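You operate a simulated robot arm through the tools that you are given. There is no shell and no other tool. Be economical: measure what you need, move in short steps, check, and stop when the job is done.

The job below is to be done with a simulated two-armed robot. You get a single attempt, and the scene is never put back.

JOB
Put the clear jar marked "spacers" from the desk fifty-six on the white sheets there and the clear jar marked "rivets" on top of the teal spool. Fetch the yellow pad and set it on the second red shelf from the bottom. Press the yellow ok key three times. Put one of the red tags from the desk fifty-six on the third grey shelf from the bottom. Fetch the clear bag and set it on the teal folder. Open the lower right clear drawer, take the blue plug on the blue mat on desk sixty-two and put it away in the inside of the lower right clear drawer and shut the drawer again. Put the silver bracket on the desk sixty-two away on the third grey shelf from the bottom. Put one of the silver blocks from the desk sixty-two on the teal block on the desk sixty-two. Put the green roll from the top of the black cart on the shelf under desk sixty-two. The order is free. Set down upright: clear jar, clear bag, silver bracket.

The check looks at the end state, three seconds after you hand in, the way a careful person would. Anything else that was tipped, shoved, dropped, spilled or broken makes it a failure. Flat cloth is picked up by pressing the open fingertips on it (5 to 10 N) and closing them slowly along it; thin cloth reads only 2 to 8 mm in the jaws.

ROBOT AND FRAMES
Two 7-joint arms with two-finger parallel grippers on one trunk, on a base that drives. Base frame: it is fixed to the floor where the robot stands at the start and does not move with it; the origin is under the middle of the robot, x ahead of it, y to its left, z up. Lengths are in m, angles in degrees, forces in N, time in s.
The left shoulder is at the start at [0.05, 0.158, 1.158], the right one opposite. With the tool pointing down near the work surface each hand reaches from about 0.1 to 0.32 m from the robot's upright axis, wherever it stands, measured 20 degrees to its own side. Places, roughly: blue plug (3x3x3 cm) [2.5, 1.2, 0.8]; clear bag (12x5x12 cm) [2.4, 0.2, 0.8]; clear jar [0.75, 0.25, 0.75]; green roll (11x10x4 cm) [0.7, -2, 0.8]; inside of the lower right clear drawer [2.3, 0.8, 1]; lower right clear drawer [2.4, 0.8, 1.1]; red tag [1.5, 0.25, 0.75]; second red shelf [-2.9, 3.1, 0.8]; shelf under desk sixty-two [2.3, 1, 0.3]; silver block [2.25, 2, 0.75]; silver bracket (6x8x8 cm) [2.5, 1.3, 0.8]; teal block (7x7x2 cm) [2.4, 1.1, 0.8]; teal folder (24x31x2 cm) [1.1, 0.3, 0.3]; teal spool (8x8x8 cm) [0.5, 0.5, 0.8]; third grey shelf [2, -4.6, 1.2]; white sheets (15x21x1 cm) [0.7, 0.3, 0.8]; yellow ok key [0.9, 1.2, 0.8]; yellow pad (16x7x4 cm) [0.3, 0.7, 0.6]. Payload 3.91 kg a hand.
The TCP of each hand is the grasp point between the finger pads, 0.03 m short of the fingertips. In the tool frame z runs along the fingers and y along their closing line. Largest opening 0.11 m; finger width 0.02, thickness 0.01; the body of the gripper, 0.048 by 0.112 m, starts 0.055 m behind the TCP.
Orientation is that of the tool frame in the base frame, as [roll, pitch, yaw] about the fixed x, y, z axes, in that order (R = Rz(yaw) Ry(pitch) Rx(roll)). With the fingers straight down and closing along the base's y, the tool's x points along the base's -x, its y along +y and its z along -z.

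CONTROLS
- The arms move only by the tool step_arm. It takes "left_motion", "right_motion" or both (then of equal length, played together; a hand with none holds still); each is a list of rows, each an object of numbers (a shift or turn left out is 0, a gripper value left out holds the last): "dx", "dy", "dz": the shift along the base's x, y, z in m; "wx", "wy", "wz": the turn, a rotation vector about the base's x, y, z in degrees; "jaw": the finger opening in m, from 0 to 0.11. In form: [{"dx": .., "dy": .., "dz": .., "wx": .., "wy": .., "wz": .., "jaw": ..}, ...]. A call has 1 to 8 rows; each row is the pose to reach, as a shift and turn from the pose commanded when the call began. Rows are played at 5 a second. More than 0.05 m and 8.6 degrees between two rows, or a gripper value outside its range, and nothing of the call is played. Where a pose cannot be reached the arm comes as near as it can. A force on the tool above 40 N (or 10 N above the force at the start of the call, whichever is more), or a blocked arm, ends the call early, and 0.2 s more pass. The fingers move at their own pace (about 0.153 m/s each) and stop on an object; they squeeze with about 27 N. The grip force told is the motor's: it shows also when the fingers shut on nothing. Time passes only in rows, and 0.2 s behind the last, so rows that repeat a pose let the fingers close. It gives the time, the measured TCP pose, the force on the tool (base axes), the opening and the grip force at its end, in the units of the frame above (readings bear some noise), with the torque about the TCP (base axes, N m) and any sound that the robot's microphone picked up.
- Cameras (640 x 400 px; columns grow to the right, rows downward): "scene" is now at [0.1135, 0.0483, 1.2979]; the picture's right is [0.53, -0.85, 0.00], its down [-0.45, -0.29, -0.84] and it looks along [0.71, 0.45, -0.54] (base axes); focal length 287 px, centre (320, 200). "left" rides on the left gripper at [0.072, -0.017, -0.103] in its tool frame; the picture's right is [0.23, 0.97, 0.00], its down [-0.76, 0.18, -0.62] and it looks along [-0.61, 0.14, 0.78] (tool axes); focal length 222 px, centre (320, 200). "right" rides on the right gripper at [0.072, 0.017, -0.103] in its tool frame; the picture's right is [-0.23, 0.97, 0.00], its down [-0.76, -0.18, -0.62] and it looks along [-0.61, -0.14, 0.78] (tool axes); focal length 222 px, centre (320, 200). There is no depth. A picture from a camera that has moved, and an enlarged one, comes with that camera's place and axes in the base frame and with its lens.
- snapshot(camera): a new picture of that camera. No time passes.
- lift_body(by): slides the trunk up (or, below 0, down) by that many m; the arms and the scene camera ride with it, the base frame stays. It gives what a move gives, with no picture.
- roll_base(legs): drives the robot by 1 to 6 legs, each [ahead, turn to the left] in m and degrees, along the robot's own axes; the way and the turn of a leg run together, so that a leg with both is an arc; at most 1.5 m and 180 degrees a leg. The arms and the cameras ride along, it lands a little off, and it stops where it bumps. It gives what a move gives.
- aim_head(pan, tilt): turns the head with the scene camera to pan (to the left, within 80 degrees either way) and tilt (down, from -29 to 69), counted from straight ahead of the robot. It gives what a move gives.
- zoom(camera, box): a new picture of the part [left, top, right, bottom] of that camera's present view, enlarged. No time passes.
- job_done(): hands the job in; it is judged then, once.

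Go step by step. Nothing tells you exact positions but the pictures and the camera data: compare them with the known pose of the tool, close in by small moves and look again before you grip or let go. The budget is 535 turns and 316 pictures, counting those below and the enlarged ones. Unless the task says otherwise, let go and move clear before handing in.

The tools are called after "Request:" as name(argument=value, ...) on one line, values as JSON. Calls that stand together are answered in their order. step_arm: Moves the arms, as the interface text tells. Its arguments: {"type":"object","properties":{"left_motion":{"type":"array","items":{"type":"object","properties":{"dx":{"type":"number"},"dy":{"type":"number"},"dz":{"type":"number"},"wx":{"type":"number"},"wy":{"type":"number"},"wz":{"type":"number"},"jaw":{"type":"number"}}}},"right_motion":{"type":"array","items":{"type":"object","properties":{"dx":{"type":"number"},"dy":{"type":"number"},"dz":{"type":"number"},"wx":{"type":"number"},"wy":{"type":"number"},"wz":{"type":"number"},"jaw":{"type":"number"}}}}},"required":[]} The other tools are called the same way: lift_body (by) slides the trunk up or down; roll_base (legs) drives the base; aim_head (pan, tilt) turns the head that bears the scene camera; snapshot (camera) takes a picture; zoom (camera, box) takes an enlarged picture of a part of a camera's view; job_done () hands the job in.

At the start:

```text
t: 0.0
left_ee_pos: [0.2929, 0.4134, 1.0929]
left_tcp_rot: [-179.9, 0.0, -180.0]
left_force: [0.3, 0.4, 0.1]
left_wrist_torque: [-0.05, -0.01, -0.04]
left_width: 0.1101
left_grip_force: 0.1
right_ee_pos: [0.3993, 0.0617, 1.1194]
right_tcp_rot: [179.9, 0.0, -179.8]
right_force: [-0.7, 0.4, 0.5]
right_wrist_torque: [-0.01, 0.01, 0.02]
right_width: 0.1099
right_grip_force: 0.1
trunk travel left (down, up): [-0.4, 0.082]
robot x, y, heading: [-0.0013, 0.0008, 0.0]
head pan, tilt: [32.3, 32.4]
```

scene: 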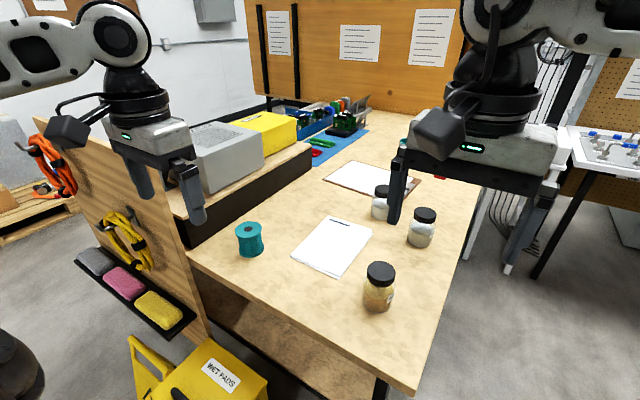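
right: 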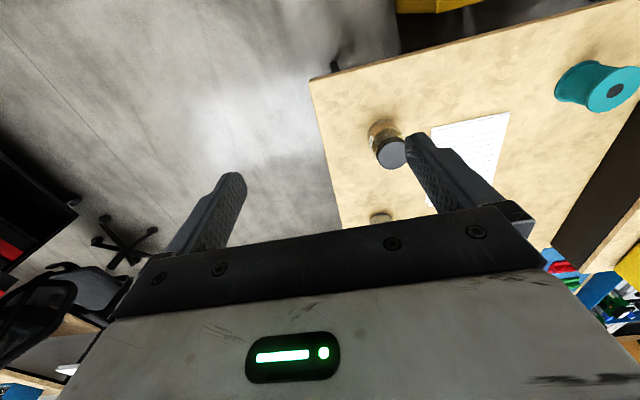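
left: 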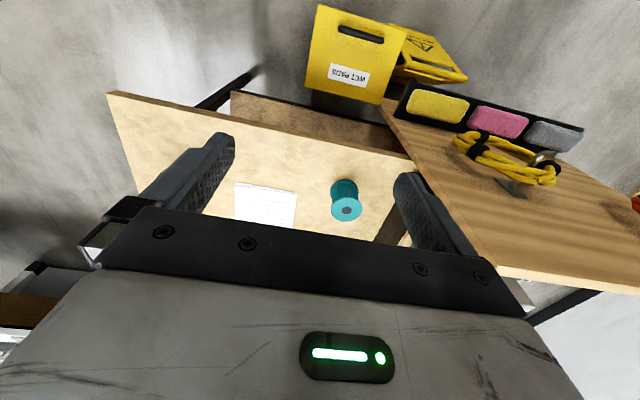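

I see desk fifty-six with three jars, a teal spool and white sheets, and a tray with yellow, pink and grey pads on the side panel. I will zoom in on the jars first to read the labels.

Request:
zoom(camera="scene", box=[220, 120, 460, 320])

Request:
zoom(camera="scene", box=[180, 80, 420, 200])

Request:
zoom(camera="scene", box=[0, 130, 300, 400])

```text
2.00 times, centred on (340, 220) of scene
camera zoom: at [0.1135, 0.0483, 1.2979], right [0.53, -0.85, 0.0], down [-0.45, -0.29, -0.84], along [0.71, 0.45, -0.54], focal length 574 px, centre (280, 160)
```

zoom: 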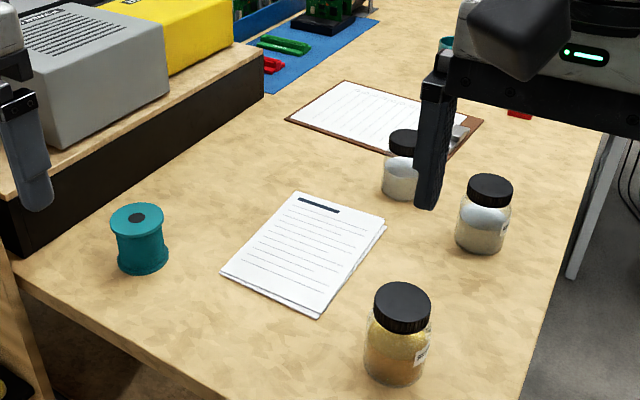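

```text
2.67 times, centred on (300, 140) of scene
camera zoom: at [0.1135, 0.0483, 1.2979], right [0.53, -0.85, 0.0], down [-0.45, -0.29, -0.84], along [0.71, 0.45, -0.54], focal length 766 px, centre (373, 360)
```

zoom: 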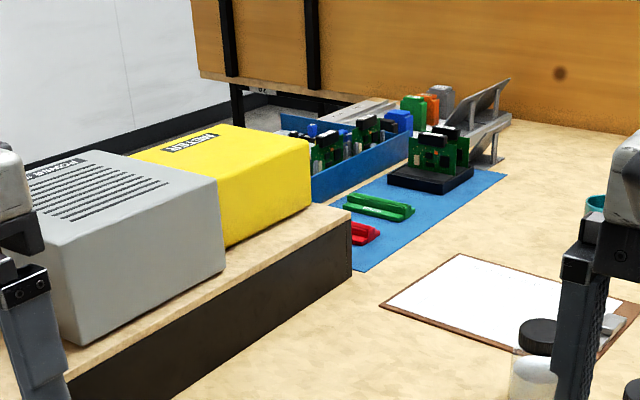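

```text
1.48 times, centred on (150, 265) of scene
camera zoom: at [0.1135, 0.0483, 1.2979], right [0.53, -0.85, 0.0], down [-0.45, -0.29, -0.84], along [0.71, 0.45, -0.54], focal length 426 px, centre (572, 104)
```

zoom: 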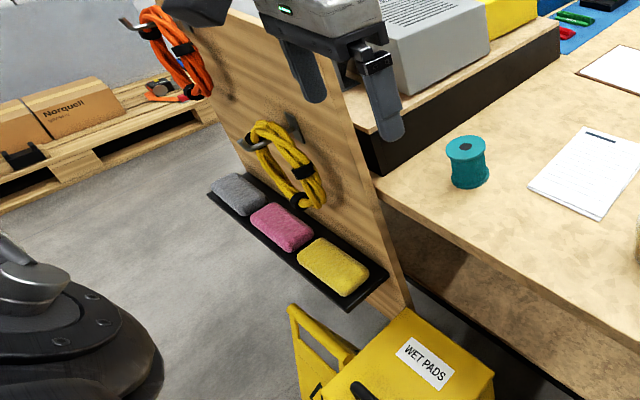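

Labels on the jars face to the right side, so I need a better angle later. First I survey the room with the head.

Request:
aim_head(pan=0, tilt=20)

Request:
snapshot(camera="scene")

Request:
aim_head(pan=-60, tilt=20)

Request:
snapshot(camera="scene")

Request:
aim_head(pan=75, tilt=20)

Request:
snapshot(camera="scene")

```text
t: 1.0
left_ee_pos: [0.2926, 0.4121, 1.0947]
left_tcp_rot: [180.0, 0.0, 180.0]
left_force: [0.3, 0.1, -0.9]
left_wrist_torque: [-0.02, 0.01, 0.0]
left_width: 0.1099
left_grip_force: 0.0
right_ee_pos: [0.3984, 0.0614, 1.1199]
right_tcp_rot: [179.9, 0.0, 179.9]
right_force: [0.1, 0.6, -0.3]
right_wrist_torque: [0.02, -0.02, -0.01]
right_width: 0.1101
right_grip_force: 0.1
trunk travel left (down, up): [-0.4, 0.082]
robot x, y, heading: [0.0017, 0.001, 0.1]
head pan, tilt: [0.0, 20.0]
```

```text
309 pictures are left
camera scene: at [0.131, 0.0006, 1.3177], right [0.0, -1.0, 0.0], down [-0.34, 0.0, -0.94], along [0.94, 0.0, -0.34], focal length 287 px, centre (320, 200)
```

scene: 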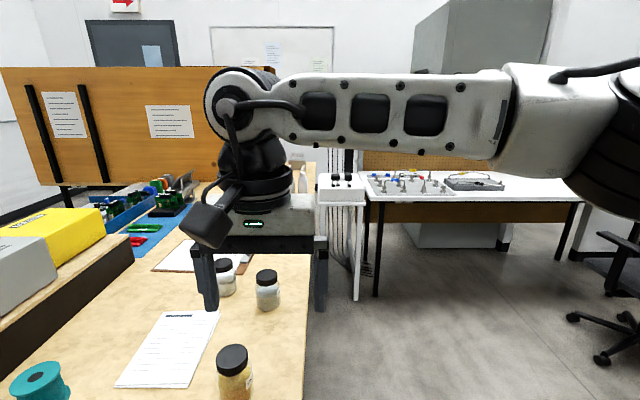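

```text
t: 2.3
left_ee_pos: [0.2925, 0.4122, 1.0939]
left_tcp_rot: [-180.0, -0.1, -180.0]
left_force: [-0.1, -0.8, -0.8]
left_wrist_torque: [-0.01, 0.0, -0.03]
left_width: 0.1103
left_grip_force: 0.1
right_ee_pos: [0.3988, 0.0614, 1.1201]
right_tcp_rot: [179.9, 0.0, 180.0]
right_force: [0.0, 0.2, -0.2]
right_wrist_torque: [-0.04, 0.03, 0.03]
right_width: 0.1103
right_grip_force: 0.1
trunk travel left (down, up): [-0.4, 0.082]
robot x, y, heading: [0.0003, 0.0007, -0.2]
head pan, tilt: [-60.0, 20.0]
```

```text
308 pictures are left
camera scene: at [0.0845, -0.0801, 1.3177], right [-0.87, -0.5, 0.0], down [-0.17, 0.3, -0.94], along [0.47, -0.81, -0.34], focal length 287 px, centre (320, 200)
```

scene: 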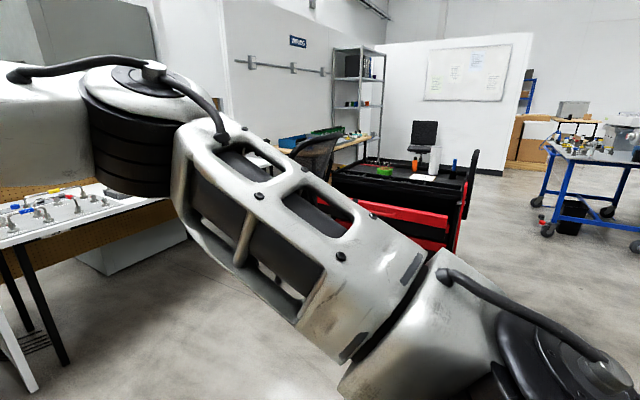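

```text
t: 4.5
left_ee_pos: [0.2927, 0.413, 1.0933]
left_tcp_rot: [-180.0, 0.1, 180.0]
left_force: [-0.9, -0.5, 0.5]
left_wrist_torque: [-0.03, 0.03, -0.01]
left_width: 0.1102
left_grip_force: 0.1
right_ee_pos: [0.3981, 0.0614, 1.1192]
right_tcp_rot: [179.9, 0.0, -180.0]
right_force: [-0.7, -0.4, -0.6]
right_wrist_torque: [0.02, -0.01, -0.01]
right_width: 0.1099
right_grip_force: 0.0
trunk travel left (down, up): [-0.4, 0.082]
robot x, y, heading: [0.0032, -0.0039, -0.2]
head pan, tilt: [75.0, 20.0]
```

```text
307 pictures are left
camera scene: at [0.0621, 0.0904, 1.3177], right [0.97, -0.26, 0.0], down [-0.09, -0.33, -0.94], along [0.24, 0.91, -0.34], focal length 287 px, centre (320, 200)
```

scene: 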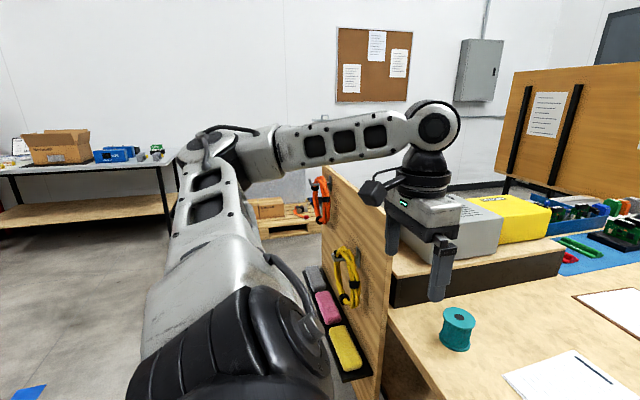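

The layout: desk 56 edge is at x≈0.41, y from 0.04; divider board at x≈1.9, desk 62 behind it. I look at my own base and behind.

Request:
aim_head(pan=0, tilt=69)

Request:
snapshot(camera="scene")

Request:
aim_head(pan=30, tilt=5)

Request:
snapshot(camera="scene")

```text
t: 5.9
left_ee_pos: [0.2923, 0.4128, 1.0932]
left_tcp_rot: [179.9, 0.0, -180.0]
left_force: [0.8, -0.7, -1.0]
left_wrist_torque: [0.02, 0.01, -0.03]
left_width: 0.11
left_grip_force: 0.1
right_ee_pos: [0.3991, 0.0603, 1.1195]
right_tcp_rot: [179.9, 0.0, -179.9]
right_force: [0.5, -1.3, 0.1]
right_wrist_torque: [0.0, 0.01, 0.0]
right_width: 0.1099
right_grip_force: 0.2
trunk travel left (down, up): [-0.4, 0.082]
robot x, y, heading: [-0.0038, -0.0017, -0.2]
head pan, tilt: [0.0, 68.8]
```

```text
306 pictures are left
camera scene: at [0.0938, 0.0006, 1.2502], right [0.0, -1.0, 0.0], down [-0.93, 0.0, -0.36], along [0.36, 0.0, -0.93], focal length 287 px, centre (320, 200)
```

scene: 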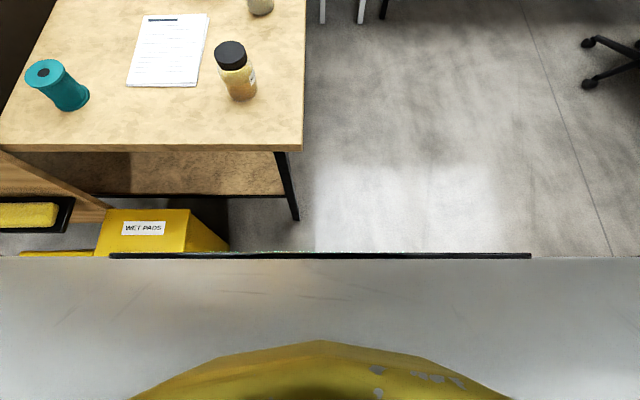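

```text
t: 7.3
left_ee_pos: [0.2931, 0.4144, 1.0926]
left_tcp_rot: [180.0, -0.1, -180.0]
left_force: [0.0, 1.4, 0.2]
left_wrist_torque: [0.03, -0.01, -0.02]
left_width: 0.1102
left_grip_force: 0.1
right_ee_pos: [0.398, 0.061, 1.1184]
right_tcp_rot: [179.9, 0.1, -180.0]
right_force: [1.1, 0.6, 0.5]
right_wrist_torque: [0.02, 0.01, 0.01]
right_width: 0.1099
right_grip_force: 0.0
trunk travel left (down, up): [-0.4, 0.082]
robot x, y, heading: [-0.0019, -0.0039, -0.1]
head pan, tilt: [30.0, 5.0]
```

```text
305 pictures are left
camera scene: at [0.1175, 0.0464, 1.342], right [0.5, -0.87, 0.0], down [-0.08, -0.04, -1.0], along [0.86, 0.5, -0.09], focal length 287 px, centre (320, 200)
```

scene: 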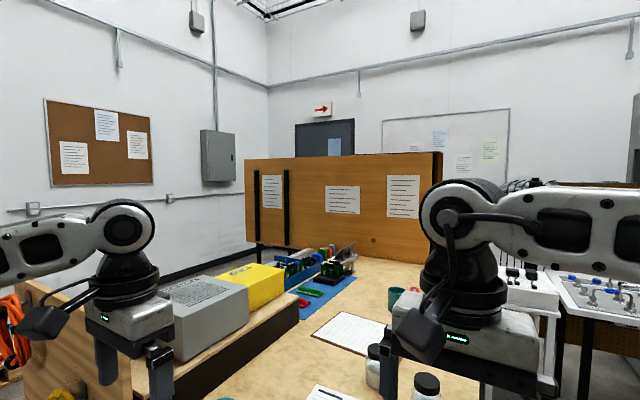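

I want to know my base's footprint, so I turn the right wrist camera to look back at the base.

Request:
step_arm(right_motion=[{"wz": -8.5}, {"wz": -17}, {"wz": -25.5}, {"wz": -34}, {"wz": -42.5}, {"wz": -51}, {"wz": -59.5}, {"wz": -68}])

Request:
step_arm(right_motion=[{"wz": -8.5}, {"wz": -17}, {"wz": -25.5}, {"wz": -34}, {"wz": -42.5}, {"wz": -51}, {"wz": -59.5}, {"wz": -68}])

Request:
snapshot(camera="right")

```text
t: 9.1
left_ee_pos: [0.2923, 0.4144, 1.093]
left_tcp_rot: [179.9, -0.1, -180.0]
left_force: [1.0, -0.3, 0.1]
left_wrist_torque: [-0.03, 0.02, 0.01]
left_width: 0.11
left_grip_force: 0.0
right_ee_pos: [0.3998, 0.0616, 1.1198]
right_tcp_rot: [-179.9, 0.1, 111.8]
right_force: [0.1, -0.4, -0.6]
right_wrist_torque: [0.03, -0.01, 0.05]
right_width: 0.1101
right_grip_force: 0.0
trunk travel left (down, up): [-0.4, 0.082]
robot x, y, heading: [0.0004, -0.0019, 0.0]
head pan, tilt: [30.0, 5.0]
```

```text
t: 10.9
left_ee_pos: [0.2928, 0.4128, 1.0938]
left_tcp_rot: [-180.0, -0.1, 179.9]
left_force: [0.7, -0.5, -0.6]
left_wrist_torque: [0.0, -0.02, 0.02]
left_width: 0.1102
left_grip_force: 0.1
right_ee_pos: [0.3996, 0.061, 1.1187]
right_tcp_rot: [179.9, 0.1, 43.8]
right_force: [0.3, 0.3, 0.3]
right_wrist_torque: [-0.04, 0.0, 0.01]
right_width: 0.1101
right_grip_force: 0.0
trunk travel left (down, up): [-0.4, 0.082]
robot x, y, heading: [0.0052, 0.0003, 0.3]
head pan, tilt: [30.0, 5.0]
```

```text
304 pictures are left
camera right: at [0.4624, 0.0997, 1.2215], right [0.51, -0.86, 0.0], down [-0.67, -0.4, 0.62], along [-0.54, -0.32, -0.78], focal length 222 px, centre (320, 200)
```

right: 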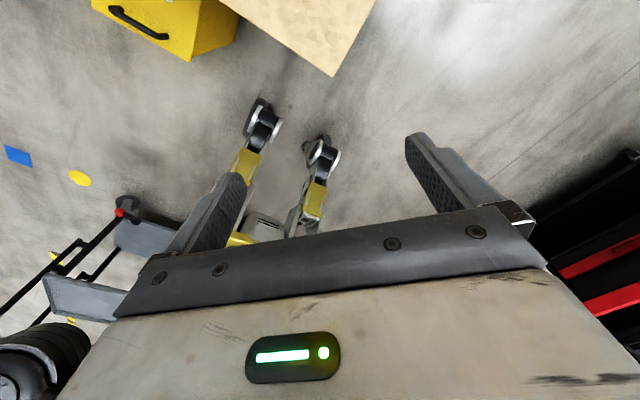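

The base is small with casters near x≈0, so the trunk can stand close to a desk edge. I restore the right wrist and test the left arm's reach forward in free air.

Request:
step_arm(right_motion=[{"wz": 8.5}, {"wz": 17}, {"wz": 25.5}, {"wz": 34}, {"wz": 42.5}, {"wz": 51}, {"wz": 59.5}, {"wz": 68}], left_motion=[{"dx": 0.04}, {"dx": 0.08}, {"dx": 0.12}, {"dx": 0.16}, {"dx": 0.2}, {"dx": 0.24}, {"dx": 0.28}, {"dx": 0.32}])

Request:
step_arm(right_motion=[{"wz": 8.5}, {"wz": 17}, {"wz": 25.5}, {"wz": 34}, {"wz": 42.5}, {"wz": 51}, {"wz": 59.5}, {"wz": 68}], left_motion=[{"dz": -0.03}, {"dz": -0.06}, {"dz": -0.09}, {"dz": -0.12}, {"dz": -0.15}, {"dz": -0.18}, {"dz": -0.2}, {"dz": -0.2}])

Request:
aim_head(pan=20, tilt=30)

Request:
snapshot(camera="scene")

```text
t: 12.7
left_ee_pos: [0.574, 0.41, 1.093]
left_tcp_rot: [-179.9, 0.0, 179.9]
left_force: [0.4, 0.2, 0.8]
left_wrist_torque: [0.0, 0.01, -0.01]
left_width: 0.1099
left_grip_force: 0.1
left hand out of reach, approached as far as the arm can: row 8
right_ee_pos: [0.3983, 0.0608, 1.1198]
right_tcp_rot: [179.9, 0.0, 112.2]
right_force: [1.1, 1.0, 0.7]
right_wrist_torque: [0.0, -0.03, 0.03]
right_width: 0.11
right_grip_force: 0.0
trunk travel left (down, up): [-0.4, 0.082]
robot x, y, heading: [0.004, 0.0008, 0.1]
head pan, tilt: [30.0, 5.0]
```

```text
t: 14.5
left_ee_pos: [0.5406, 0.4101, 0.9117]
left_tcp_rot: [180.0, 0.1, -179.9]
left_force: [0.1, -0.7, 0.7]
left_wrist_torque: [0.0, -0.01, -0.03]
left_width: 0.11
left_grip_force: 0.1
left hand out of reach, approached as far as the arm can: row 4, 5, 6, 7, 8
right_ee_pos: [0.4004, 0.0609, 1.1198]
right_tcp_rot: [179.9, 0.1, -179.9]
right_force: [0.6, -0.3, 0.5]
right_wrist_torque: [0.04, 0.02, 0.0]
right_width: 0.11
right_grip_force: 0.1
trunk travel left (down, up): [-0.4, 0.082]
robot x, y, heading: [-0.0026, 0.0003, 0.3]
head pan, tilt: [30.0, 5.0]
```

```text
t: 15.3
left_ee_pos: [0.5396, 0.4098, 0.9122]
left_tcp_rot: [-180.0, 0.2, -180.0]
left_force: [-1.5, -0.1, 0.1]
left_wrist_torque: [0.02, 0.03, -0.02]
left_width: 0.1096
left_grip_force: 0.1
right_ee_pos: [0.399, 0.0624, 1.1201]
right_tcp_rot: [179.9, 0.0, 179.9]
right_force: [-0.3, -0.1, -0.2]
right_wrist_torque: [-0.02, 0.02, 0.0]
right_width: 0.11
right_grip_force: 0.0
trunk travel left (down, up): [-0.4, 0.082]
robot x, y, heading: [-0.0026, 0.002, -0.2]
head pan, tilt: [20.0, 30.0]
```

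```text
303 pictures are left
camera scene: at [0.1229, 0.0315, 1.3017], right [0.34, -0.94, 0.0], down [-0.47, -0.17, -0.87], along [0.81, 0.3, -0.5], focal length 287 px, centre (320, 200)
```

scene: 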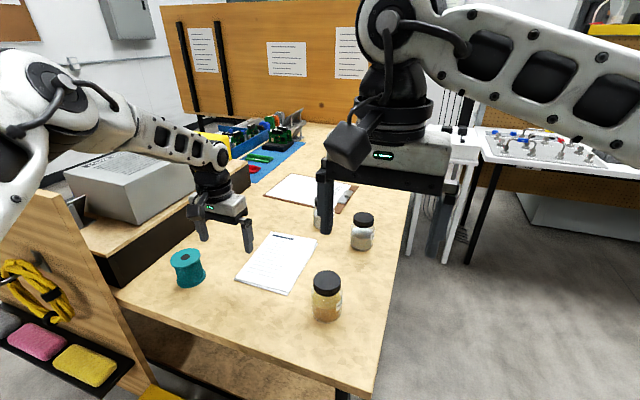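

Reach is about 0.65 m from the axis when the shoulder is near tool height, so lowering the trunk helps. Now I turn the right wrist camera to look toward +y at the jar labels.

Request:
step_arm(right_motion=[{"wz": 8.5, "dy": -0.03}, {"wz": 17, "dy": -0.06}, {"wz": 25.5, "dy": -0.09}, {"wz": 34, "dy": -0.12}, {"wz": 42.5, "dy": -0.15}, {"wz": 51, "dy": -0.18}, {"wz": 59.5, "dy": -0.21}, {"wz": 68, "dy": -0.24}])

Request:
step_arm(right_motion=[{"wz": 8, "dx": 0.03, "dz": -0.03}, {"wz": 16, "dx": 0.05, "dz": -0.06}, {"wz": 22, "dx": 0.08, "dz": -0.09}, {"wz": 22, "dx": 0.1, "dz": -0.12}])

Request:
snapshot(camera="right")

```text
t: 17.1
left_ee_pos: [0.5395, 0.4095, 0.911]
left_tcp_rot: [180.0, 0.1, -180.0]
left_force: [0.3, 0.1, 0.4]
left_wrist_torque: [-0.04, 0.0, -0.03]
left_width: 0.1101
left_grip_force: 0.1
right_ee_pos: [0.3697, -0.158, 1.1165]
right_tcp_rot: [-180.0, 0.0, -112.1]
right_force: [-1.2, -0.1, 0.0]
right_wrist_torque: [0.0, -0.01, 0.01]
right_width: 0.1099
right_grip_force: 0.0
right hand out of reach, approached as far as the arm can: row 8
trunk travel left (down, up): [-0.4, 0.082]
robot x, y, heading: [-0.0007, 0.0001, 0.1]
head pan, tilt: [20.0, 30.0]
```

```text
t: 18.1
left_ee_pos: [0.5402, 0.4125, 0.909]
left_tcp_rot: [-179.8, 0.0, -179.8]
left_force: [-0.5, 1.4, -0.5]
left_wrist_torque: [-0.1, -0.03, 0.01]
left_width: 0.1101
left_grip_force: 0.0
right_ee_pos: [0.3194, -0.0597, 1.1227]
right_tcp_rot: [-179.8, -0.3, -90.9]
right_force: [-0.8, -0.3, 0.2]
right_wrist_torque: [-0.07, 0.01, -0.02]
right_width: 0.1099
right_grip_force: 0.0
right hand out of reach, approached as far as the arm can: row 1, 2, 3, 4
trunk travel left (down, up): [-0.4, 0.082]
robot x, y, heading: [0.0022, -0.0017, -0.0]
head pan, tilt: [20.0, 30.0]
```

```text
302 pictures are left
camera right: at [0.3005, -0.1306, 1.2255], right [-0.97, 0.24, 0.0], down [0.19, 0.76, 0.62], along [0.16, 0.6, -0.78], focal length 222 px, centre (320, 200)
```

right: 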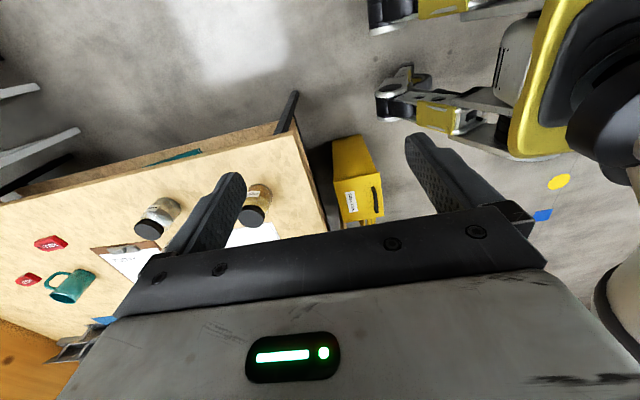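

Request:
zoom(camera="right", box=[120, 170, 280, 270])

Request:
zoom(camera="right", box=[0, 140, 200, 400])

```text
4.00 times, centred on (200, 220) of right
camera zoom: at [0.3005, -0.1306, 1.2255], right [-0.97, 0.24, 0.0], down [0.19, 0.76, 0.62], along [0.16, 0.6, -0.78], focal length 888 px, centre (800, 120)
```

zoom: 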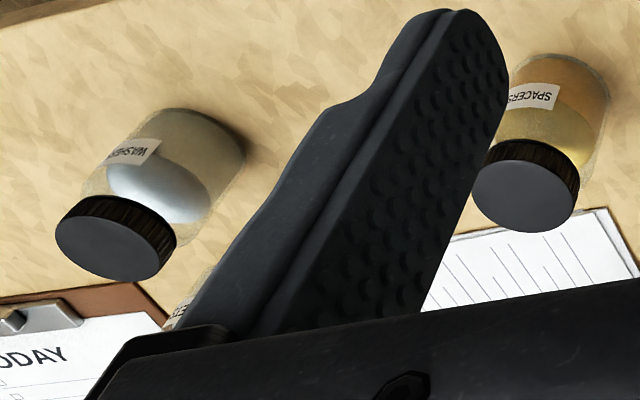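

```text
1.54 times, centred on (100, 270) of right
camera zoom: at [0.3005, -0.1306, 1.2255], right [-0.97, 0.24, 0.0], down [0.19, 0.76, 0.62], along [0.16, 0.6, -0.78], focal length 342 px, centre (658, 92)
```

zoom: 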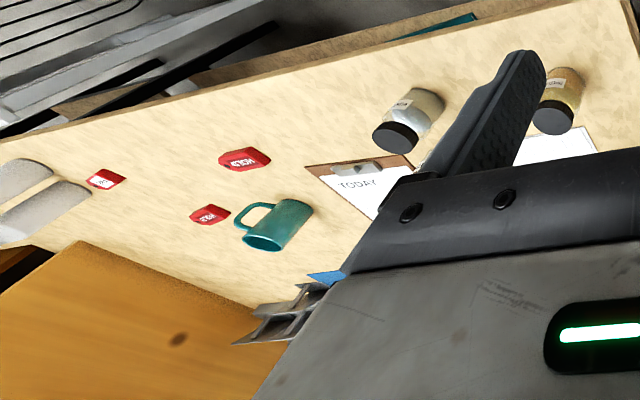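

The near golden jar is "SPACERS" (about 0.545, 0.17), the right one "WASHERS", and the one by the clipboard ends "...ETS" (rivets, about 0.87, 0.30). I raise and retract both hands, then lower the trunk and drive closer.

Request:
step_arm(left_motion=[{"dx": -0.03, "dz": 0.03}, {"dx": -0.06, "dz": 0.07}, {"dx": -0.09, "dz": 0.11}, {"dx": -0.12, "dz": 0.15}, {"dx": -0.15, "dz": 0.19}, {"dx": -0.18, "dz": 0.23}, {"dx": -0.2, "dz": 0.26}, {"dx": -0.2, "dz": 0.28}], right_motion=[{"wz": -8.5}, {"wz": -17}, {"wz": -25.5}, {"wz": -34}, {"wz": -42.5}, {"wz": -51}, {"wz": -59.5}, {"wz": -68}])

Request:
step_arm(right_motion=[{"wz": -8, "dy": -0.03}, {"wz": -16, "dy": -0.06}, {"wz": -22, "dy": -0.09}, {"wz": -22, "dy": -0.12}, {"wz": -22, "dy": -0.15, "dz": 0.03}, {"wz": -22, "dy": -0.18, "dz": 0.06}, {"wz": -22, "dy": -0.21, "dz": 0.09}, {"wz": -22, "dy": -0.24, "dz": 0.1}])

Request:
lift_body(by=-0.15)

Request:
aim_head(pan=20, tilt=35)

Request:
snapshot(camera="scene")

```text
t: 19.9
left_ee_pos: [0.3389, 0.4051, 1.1917]
left_tcp_rot: [180.0, 0.0, -179.9]
left_force: [0.1, -0.1, -0.2]
left_wrist_torque: [0.02, -0.02, 0.01]
left_width: 0.11
left_grip_force: 0.1
right_ee_pos: [0.3192, -0.0624, 1.1227]
right_tcp_rot: [179.9, 0.1, -158.2]
right_force: [-0.7, -0.5, 0.0]
right_wrist_torque: [0.0, -0.01, 0.01]
right_width: 0.1101
right_grip_force: 0.1
trunk travel left (down, up): [-0.4, 0.082]
robot x, y, heading: [0.0, -0.002, -0.1]
head pan, tilt: [20.0, 30.0]
```

```text
t: 21.8
left_ee_pos: [0.3395, 0.4048, 1.1923]
left_tcp_rot: [-179.9, 0.0, -179.9]
left_force: [0.5, -0.4, 0.6]
left_wrist_torque: [0.0, 0.01, 0.0]
left_width: 0.1099
left_grip_force: 0.0
right_ee_pos: [0.3196, -0.3045, 1.2196]
right_tcp_rot: [179.8, 0.1, -179.9]
right_force: [0.4, 0.6, -0.1]
right_wrist_torque: [-0.01, 0.0, 0.02]
right_width: 0.1102
right_grip_force: 0.0
trunk travel left (down, up): [-0.4, 0.082]
robot x, y, heading: [-0.0001, -0.0019, -0.0]
head pan, tilt: [20.0, 30.0]
```

```text
t: 23.5
left_ee_pos: [0.3392, 0.406, 1.0409]
left_tcp_rot: [179.9, 0.0, 179.9]
left_force: [0.1, 0.4, -0.2]
left_wrist_torque: [-0.05, 0.0, 0.03]
left_width: 0.11
left_grip_force: 0.1
right_ee_pos: [0.3195, -0.3039, 1.0697]
right_tcp_rot: [179.8, 0.0, -179.9]
right_force: [0.3, -0.4, -0.1]
right_wrist_torque: [0.01, 0.03, -0.01]
right_width: 0.11
right_grip_force: 0.0
trunk travel left (down, up): [-0.25, 0.232]
robot x, y, heading: [-0.003, 0.0015, -0.1]
head pan, tilt: [20.0, 30.0]
```

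```text
t: 24.2
left_ee_pos: [0.338, 0.405, 1.0417]
left_tcp_rot: [-180.0, 0.0, -180.0]
left_force: [-0.1, -0.4, 0.7]
left_wrist_torque: [0.0, -0.04, -0.03]
left_width: 0.1098
left_grip_force: 0.1
right_ee_pos: [0.3182, -0.3039, 1.072]
right_tcp_rot: [179.9, 0.0, -180.0]
right_force: [0.1, 0.1, 0.6]
right_wrist_torque: [0.01, 0.0, 0.03]
right_width: 0.11
right_grip_force: 0.1
trunk travel left (down, up): [-0.25, 0.232]
robot x, y, heading: [0.0008, -0.0001, 0.1]
head pan, tilt: [20.0, 35.0]
```

```text
299 pictures are left
camera scene: at [0.1207, 0.0306, 1.1439], right [0.34, -0.94, 0.0], down [-0.54, -0.2, -0.82], along [0.77, 0.28, -0.57], focal length 287 px, centre (320, 200)
```

scene: 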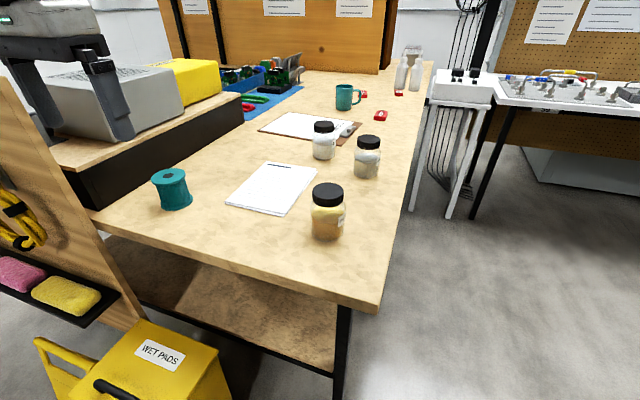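

Clear view: spacers at about (0.556, 0.174), rivets at (0.883, 0.30), spool at (0.51, 0.525), desk top 0.75. I drive 0.2 m ahead.

Request:
roll_base(legs=[[0.2, 0]])

Request:
aim_head(pan=15, tilt=50)

Request:
snapshot(camera="scene")

```text
t: 25.9
left_ee_pos: [0.5409, 0.4063, 1.0422]
left_tcp_rot: [-179.9, 0.1, -179.8]
left_force: [0.2, 0.5, 0.2]
left_wrist_torque: [-0.04, 0.02, 0.03]
left_width: 0.11
left_grip_force: 0.1
right_ee_pos: [0.5214, -0.3042, 1.0707]
right_tcp_rot: [180.0, -0.1, -179.9]
right_force: [0.2, 0.0, -0.4]
right_wrist_torque: [0.01, 0.02, 0.0]
right_width: 0.11
right_grip_force: 0.1
trunk travel left (down, up): [-0.25, 0.232]
robot x, y, heading: [0.2007, 0.0026, -0.2]
head pan, tilt: [20.0, 35.0]
stopped in leg 1: the robot was blocked; the commanded pose is now the measured one
```

```text
t: 26.7
left_ee_pos: [0.5401, 0.4058, 1.0413]
left_tcp_rot: [-180.0, 0.1, -180.0]
left_force: [0.8, 0.4, 0.6]
left_wrist_torque: [-0.01, -0.02, 0.01]
left_width: 0.1101
left_grip_force: 0.0
right_ee_pos: [0.5204, -0.3034, 1.0707]
right_tcp_rot: [179.9, 0.0, -180.0]
right_force: [0.0, 1.0, -0.1]
right_wrist_torque: [0.01, 0.0, 0.02]
right_width: 0.11
right_grip_force: 0.1
trunk travel left (down, up): [-0.25, 0.232]
robot x, y, heading: [0.2006, -0.0031, -0.2]
head pan, tilt: [15.0, 50.0]
```

```text
298 pictures are left
camera scene: at [0.3134, 0.0201, 1.1222], right [0.26, -0.97, 0.0], down [-0.74, -0.2, -0.64], along [0.62, 0.17, -0.77], focal length 287 px, centre (320, 200)
```

scene: 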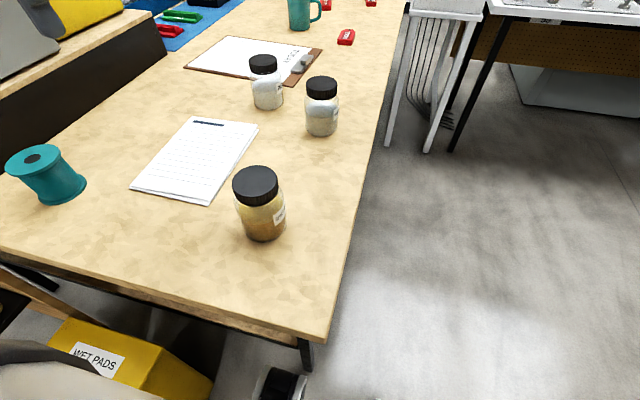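

The base bumped something low (probably the desk's foot), so I back off 2 cm. Then I bring the left hand over the spacers jar.

Request:
roll_base(legs=[[-0.02, 0]])

Request:
step_arm(left_motion=[{"dy": -0.04}, {"dy": -0.08}, {"dy": -0.12}, {"dy": -0.16}, {"dy": -0.2}, {"dy": -0.235, "dx": 0.02}, {"dy": -0.235, "dx": 0.025, "dz": -0.04}, {"dy": -0.235, "dx": 0.025, "dz": -0.06}])

Request:
snapshot(camera="left")

Request:
snapshot(camera="scene")

```text
t: 27.5
left_ee_pos: [0.5202, 0.4059, 1.041]
left_tcp_rot: [-180.0, 0.0, -179.8]
left_force: [-0.5, 0.3, 0.4]
left_wrist_torque: [-0.02, 0.0, 0.02]
left_width: 0.1101
left_grip_force: 0.0
right_ee_pos: [0.5001, -0.3044, 1.072]
right_tcp_rot: [179.8, 0.0, -179.9]
right_force: [0.2, -0.4, 0.2]
right_wrist_torque: [0.0, -0.04, 0.0]
right_width: 0.1098
right_grip_force: 0.1
trunk travel left (down, up): [-0.25, 0.232]
robot x, y, heading: [0.1785, -0.0005, -0.0]
head pan, tilt: [15.0, 50.0]
```

```text
t: 29.3
left_ee_pos: [0.5438, 0.169, 0.9805]
left_tcp_rot: [-180.0, 0.0, -179.9]
left_force: [0.1, 0.1, -0.8]
left_wrist_torque: [0.02, 0.02, -0.01]
left_width: 0.11
left_grip_force: 0.0
right_ee_pos: [0.4991, -0.3038, 1.07]
right_tcp_rot: [179.9, 0.0, -179.9]
right_force: [-0.6, 0.2, -0.3]
right_wrist_torque: [0.05, 0.02, 0.0]
right_width: 0.1102
right_grip_force: 0.0
trunk travel left (down, up): [-0.25, 0.232]
robot x, y, heading: [0.1823, -0.0024, -0.1]
head pan, tilt: [15.0, 50.0]
```

```text
297 pictures are left
camera left: at [0.4737, 0.1523, 1.0848], right [-0.23, 0.97, 0.0], down [0.76, 0.18, 0.62], along [0.61, 0.14, -0.78], focal length 222 px, centre (320, 200)
```

left: 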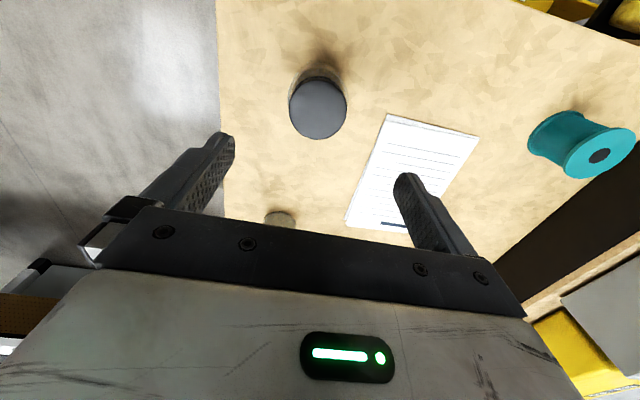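

```text
296 pictures are left
camera scene: at [0.2931, 0.0201, 1.1221], right [0.26, -0.97, 0.0], down [-0.74, -0.2, -0.64], along [0.62, 0.17, -0.77], focal length 287 px, centre (320, 200)
```

scene: 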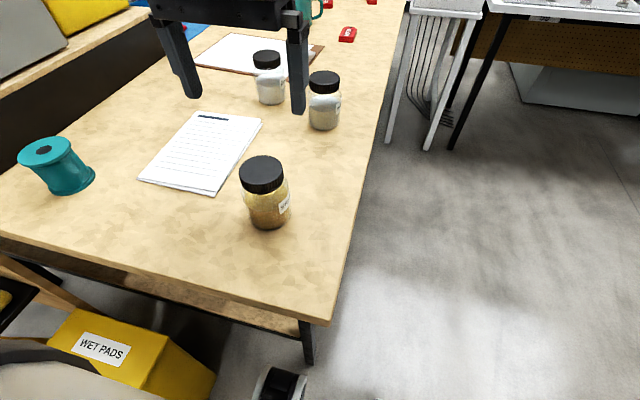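

The cap centre projects to (0.544, 0.166), right under the hand. I descend to z 0.805 and grip.

Request:
step_arm(left_motion=[{"dy": -0.003, "dz": -0.045}, {"dy": -0.003, "dz": -0.09}, {"dy": -0.003, "dz": -0.135}, {"dy": -0.003, "dz": -0.172}, {"dy": -0.003, "dz": -0.172, "jaw": 0.03}, {"dy": -0.003, "dz": -0.172, "jaw": 0.03}, {"dy": -0.003, "dz": -0.172, "jaw": 0.03}])

Request:
step_arm(left_motion=[{"dz": 0.03}, {"dz": 0.06}])

Request:
snapshot(camera="scene")

```text
t: 30.9
left_ee_pos: [0.5445, 0.1673, 0.8086]
left_tcp_rot: [-180.0, -0.1, -179.8]
left_force: [0.1, 0.0, 0.1]
left_wrist_torque: [-0.01, 0.01, 0.03]
left_width: 0.067
left_grip_force: 27.2
right_ee_pos: [0.5008, -0.3041, 1.0702]
right_tcp_rot: [179.9, 0.0, -179.9]
right_force: [0.7, 0.0, 0.2]
right_wrist_torque: [0.01, 0.02, 0.0]
right_width: 0.11
right_grip_force: 0.1
trunk travel left (down, up): [-0.25, 0.232]
robot x, y, heading: [0.1831, 0.0004, -0.1]
head pan, tilt: [15.0, 50.0]
```

```text
t: 31.5
left_ee_pos: [0.5429, 0.1659, 0.8707]
left_tcp_rot: [180.0, -0.1, -180.0]
left_force: [-0.1, 0.0, -4.5]
left_wrist_torque: [0.0, -0.01, 0.03]
left_width: 0.0668
left_grip_force: 26.4
right_ee_pos: [0.4992, -0.3051, 1.0706]
right_tcp_rot: [179.9, 0.1, 180.0]
right_force: [0.4, -0.8, -0.2]
right_wrist_torque: [0.02, 0.0, -0.03]
right_width: 0.1102
right_grip_force: 0.0
trunk travel left (down, up): [-0.25, 0.232]
robot x, y, heading: [0.1817, -0.0003, 0.0]
head pan, tilt: [15.0, 50.0]
```

```text
295 pictures are left
camera scene: at [0.2931, 0.0201, 1.1221], right [0.26, -0.97, 0.0], down [-0.74, -0.2, -0.64], along [0.62, 0.17, -0.77], focal length 287 px, centre (320, 200)
```

scene: 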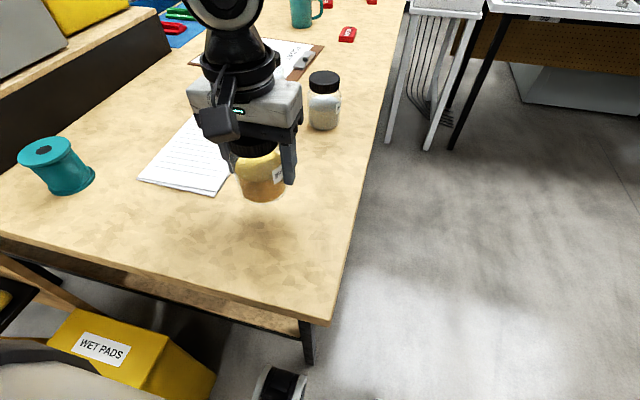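

The jar is held. I move it to the centre of the sheets at (0.647, 0.353) and lower carefully.

Request:
step_arm(left_motion=[{"dx": 0.02, "dy": 0.035}, {"dx": 0.04, "dy": 0.075}, {"dx": 0.06, "dy": 0.11}, {"dx": 0.08, "dy": 0.15}, {"dx": 0.104, "dy": 0.187}, {"dx": 0.104, "dy": 0.187, "dz": -0.02}, {"dx": 0.104, "dy": 0.187, "dz": -0.04}, {"dx": 0.104, "dy": 0.187, "dz": -0.047}])

Request:
step_arm(left_motion=[{"dz": -0.003}, {"dz": -0.006}, {"dz": -0.008}, {"dz": -0.01}])

Request:
snapshot(camera="scene")

```text
t: 33.3
left_ee_pos: [0.6483, 0.3557, 0.8216]
left_tcp_rot: [180.0, 0.0, -179.9]
left_force: [0.0, 0.4, -4.3]
left_wrist_torque: [0.05, 0.0, 0.02]
left_width: 0.0669
left_grip_force: 27.4
right_ee_pos: [0.4997, -0.3041, 1.0713]
right_tcp_rot: [179.9, 0.0, 179.9]
right_force: [0.3, 0.6, -0.4]
right_wrist_torque: [0.0, 0.01, 0.02]
right_width: 0.1102
right_grip_force: 0.1
trunk travel left (down, up): [-0.25, 0.232]
robot x, y, heading: [0.1813, 0.0003, 0.0]
head pan, tilt: [15.0, 50.0]
```

```text
t: 34.3
left_ee_pos: [0.6491, 0.3549, 0.8153]
left_tcp_rot: [179.8, 0.3, -179.9]
left_force: [-2.0, 5.1, 15.9]
left_wrist_torque: [0.12, 0.37, 0.01]
left_width: 0.0672
left_grip_force: 26.5
right_ee_pos: [0.5006, -0.3055, 1.0721]
right_tcp_rot: [179.9, 0.1, 180.0]
right_force: [-0.5, 0.1, -0.1]
right_wrist_torque: [0.02, -0.01, 0.02]
right_width: 0.1098
right_grip_force: 0.2
trunk travel left (down, up): [-0.25, 0.232]
robot x, y, heading: [0.1863, -0.0001, -0.2]
head pan, tilt: [15.0, 50.0]
```

```text
294 pictures are left
camera scene: at [0.2919, 0.0198, 1.1226], right [0.26, -0.97, 0.0], down [-0.74, -0.2, -0.64], along [0.62, 0.17, -0.77], focal length 287 px, centre (320, 200)
```

scene: 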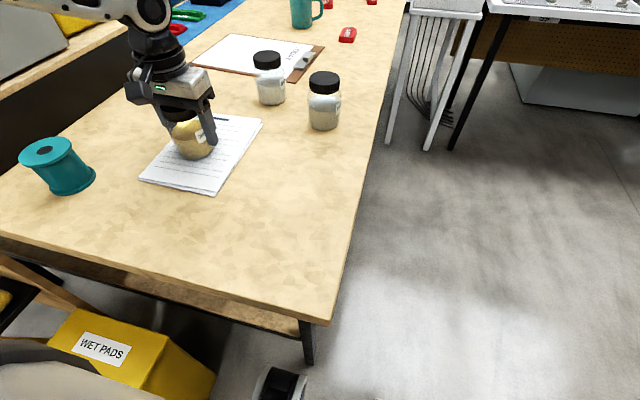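

It's down on the sheets. I ease 2 mm, open, and withdraw upward.

Request:
step_arm(left_motion=[{"dz": 0.003}, {"dz": 0.003, "jaw": 0.11}, {"dz": 0.003, "jaw": 0.11}, {"dz": 0.05}, {"dz": 0.1}, {"dz": 0.15}, {"dz": 0.2}])

Request:
snapshot(camera="scene")

Request:
snapshot(camera="left")

```text
t: 35.9
left_ee_pos: [0.6493, 0.3547, 1.0168]
left_tcp_rot: [-179.9, -0.1, -180.0]
left_force: [-0.1, 0.2, 0.3]
left_wrist_torque: [0.0, 0.0, 0.01]
left_width: 0.1099
left_grip_force: 0.0
right_ee_pos: [0.5002, -0.3044, 1.0702]
right_tcp_rot: [179.9, -0.1, -180.0]
right_force: [0.2, -0.1, 0.7]
right_wrist_torque: [0.04, 0.01, 0.03]
right_width: 0.1099
right_grip_force: 0.1
trunk travel left (down, up): [-0.25, 0.232]
robot x, y, heading: [0.1802, 0.0025, 0.3]
head pan, tilt: [15.0, 50.0]
```

```text
293 pictures are left
camera scene: at [0.2929, 0.0198, 1.1221], right [0.26, -0.97, 0.0], down [-0.74, -0.2, -0.64], along [0.62, 0.17, -0.77], focal length 287 px, centre (320, 200)
```

scene: 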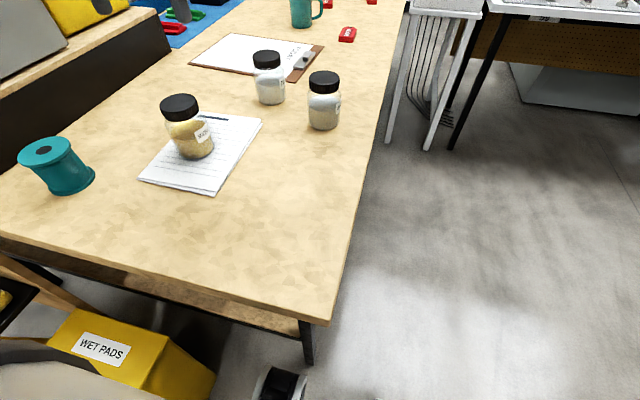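

```text
292 pictures are left
camera left: at [0.5785, 0.3364, 1.1206], right [-0.23, 0.97, 0.0], down [0.76, 0.18, 0.62], along [0.61, 0.14, -0.78], focal length 222 px, centre (320, 200)
```

left: 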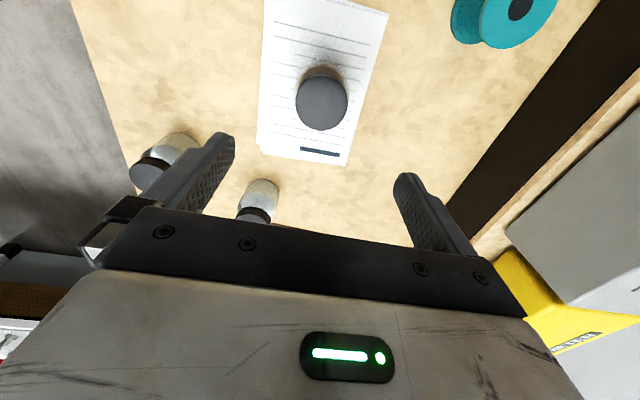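

Spacers jar done. For the rivets jar at (0.88, 0.304) I tilt the left tool 40° forward to gain reach and move behind it.

Request:
step_arm(left_motion=[{"wy": -8, "dx": 0.02, "dy": -0.01}, {"wy": -16, "dx": 0.04, "dy": -0.02}, {"wy": -24, "dx": 0.07, "dy": -0.03}, {"wy": -32, "dx": 0.1, "dy": -0.04}, {"wy": -40, "dx": 0.13, "dy": -0.05}, {"wy": -40, "dx": 0.13, "dy": -0.05, "dz": -0.03}, {"wy": -40, "dx": 0.13, "dy": -0.05, "dz": -0.06}])

Request:
snapshot(camera="left")

Request:
snapshot(camera="scene")

```text
t: 37.5
left_ee_pos: [0.7799, 0.3056, 0.9518]
left_tcp_rot: [-180.0, 39.9, -180.0]
left_force: [0.2, 0.6, -0.6]
left_wrist_torque: [-0.03, -0.01, 0.02]
left_width: 0.1099
left_grip_force: 0.0
right_ee_pos: [0.5, -0.3044, 1.0719]
right_tcp_rot: [179.9, 0.0, -180.0]
right_force: [-0.2, 0.7, -0.5]
right_wrist_torque: [0.02, 0.02, 0.03]
right_width: 0.1103
right_grip_force: 0.0
trunk travel left (down, up): [-0.25, 0.232]
robot x, y, heading: [0.1788, -0.0003, -0.1]
head pan, tilt: [15.0, 50.0]
```

```text
291 pictures are left
camera left: at [0.6586, 0.2886, 0.9843], right [-0.17, 0.97, -0.15], down [0.18, 0.18, 0.97], along [0.97, 0.14, -0.21], focal length 222 px, centre (320, 200)
```

left: 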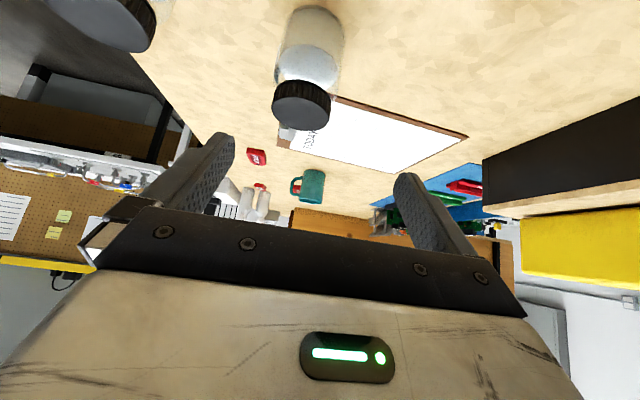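

```text
290 pictures are left
camera scene: at [0.2931, 0.0201, 1.1221], right [0.26, -0.97, 0.0], down [-0.74, -0.2, -0.64], along [0.62, 0.17, -0.77], focal length 287 px, centre (320, 200)
```

scene: 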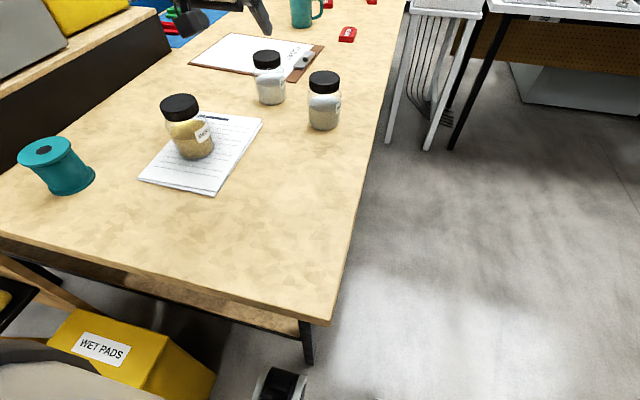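

By the wrist view the rivets jar is near (0.866, 0.293). I reduce tilt to 30° and go in stages, checking first just above.

Request:
step_arm(left_motion=[{"wy": 5, "dx": 0.03, "dy": -0.006}, {"wy": 10, "dx": 0.06, "dy": -0.012}, {"wy": 10, "dx": 0.075, "dy": -0.0126, "dz": -0.03}])

Request:
snapshot(camera="left")

```text
t: 38.3
left_ee_pos: [0.8438, 0.2953, 0.9238]
left_tcp_rot: [180.0, 30.1, 180.0]
left_force: [0.6, 0.0, 0.4]
left_wrist_torque: [-0.03, 0.0, -0.02]
left_width: 0.1101
left_grip_force: 0.0
left hand out of reach, approached as far as the arm can: row 3
right_ee_pos: [0.5002, -0.305, 1.07]
right_tcp_rot: [180.0, -0.1, -180.0]
right_force: [0.4, -1.1, 0.1]
right_wrist_torque: [-0.01, 0.03, -0.01]
right_width: 0.1101
right_grip_force: 0.0
trunk travel left (down, up): [-0.25, 0.232]
robot x, y, heading: [0.1826, -0.0025, 0.0]
head pan, tilt: [15.0, 50.0]
```

```text
289 pictures are left
camera left: at [0.7313, 0.2777, 0.977], right [-0.2, 0.97, -0.11], down [0.35, 0.18, 0.92], along [0.92, 0.14, -0.37], focal length 222 px, centre (320, 200)
```

left: 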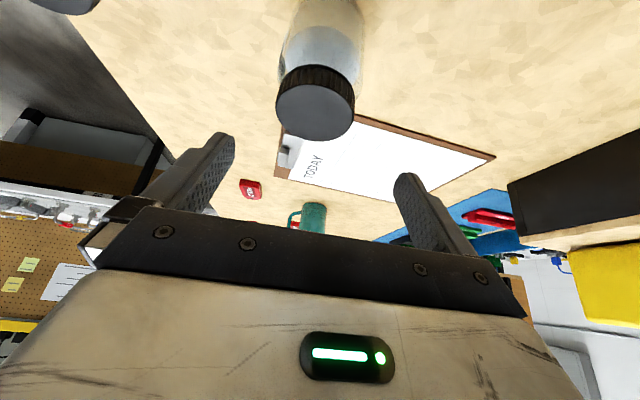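

Jar refined to (0.860, 0.287). The 30° tilt is at the edge of reach, so I use 37° and descend.

Request:
step_arm(left_motion=[{"wy": -4, "dx": 0.0, "dy": -0.004}, {"wy": -7, "dx": 0.01, "dy": -0.008, "dz": -0.03}, {"wy": -7, "dx": 0.014, "dy": -0.008, "dz": -0.06}, {"wy": -7, "dx": 0.014, "dy": -0.008, "dz": -0.085}])

Request:
snapshot(camera="left")

```text
t: 39.3
left_ee_pos: [0.8433, 0.2908, 0.8434]
left_tcp_rot: [-179.8, 37.1, -180.0]
left_force: [-0.3, 0.6, -0.9]
left_wrist_torque: [0.0, -0.02, 0.03]
left_width: 0.11
left_grip_force: 0.0
left hand out of reach, approached as far as the arm can: row 3, 4
right_ee_pos: [0.5007, -0.3048, 1.072]
right_tcp_rot: [179.9, 0.0, -179.9]
right_force: [0.2, 0.3, 0.9]
right_wrist_torque: [0.04, -0.02, -0.01]
right_width: 0.11
right_grip_force: 0.1
trunk travel left (down, up): [-0.25, 0.232]
robot x, y, heading: [0.1815, -0.003, 0.1]
head pan, tilt: [15.0, 50.0]
```

```text
288 pictures are left
camera left: at [0.7242, 0.2738, 0.8829], right [-0.18, 0.97, -0.14], down [0.23, 0.18, 0.96], along [0.96, 0.14, -0.26], focal length 222 px, centre (320, 200)
```

left: 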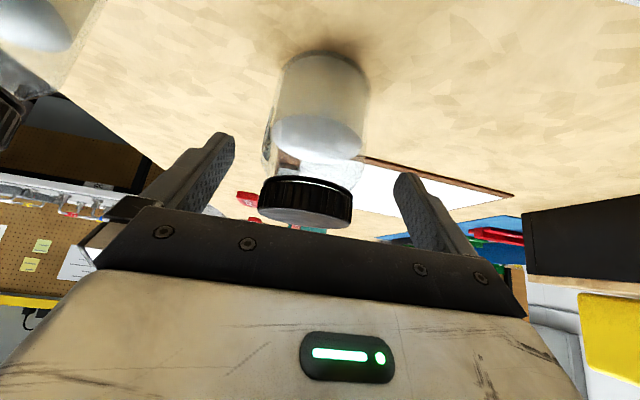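

Almost there; I tilt a little more to reach deeper before gripping.

Request:
step_arm(left_motion=[{"wy": -5, "dx": 0.006, "dy": -0.002, "dz": -0.008}, {"wy": -10, "dx": 0.012, "dy": -0.004, "dz": -0.015}, {"wy": -10, "dx": 0.014, "dy": -0.004, "dz": -0.02}])

Request:
snapshot(camera="left")

```text
t: 40.1
left_ee_pos: [0.8495, 0.2894, 0.8277]
left_tcp_rot: [-179.9, 47.0, -180.0]
left_force: [-0.4, -0.1, 0.2]
left_wrist_torque: [-0.04, 0.01, 0.0]
left_width: 0.1101
left_grip_force: 0.1
left hand out of reach, approached as far as the arm can: row 2, 3
right_ee_pos: [0.499, -0.3037, 1.0713]
right_tcp_rot: [179.9, -0.1, -180.0]
right_force: [-0.1, 1.1, 0.7]
right_wrist_torque: [-0.01, 0.01, 0.0]
right_width: 0.11
right_grip_force: 0.2
trunk travel left (down, up): [-0.25, 0.232]
robot x, y, heading: [0.1821, 0.0007, -0.2]
head pan, tilt: [15.0, 50.0]
```

```text
287 pictures are left
camera left: at [0.7252, 0.2723, 0.8458], right [-0.15, 0.97, -0.17], down [0.06, 0.18, 0.98], along [0.99, 0.14, -0.09], focal length 222 px, centre (320, 200)
```

left: 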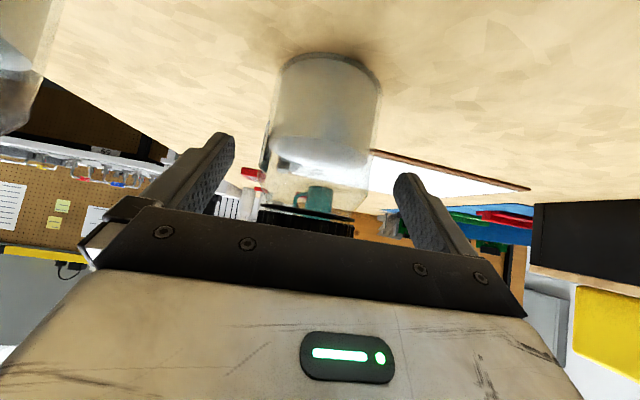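

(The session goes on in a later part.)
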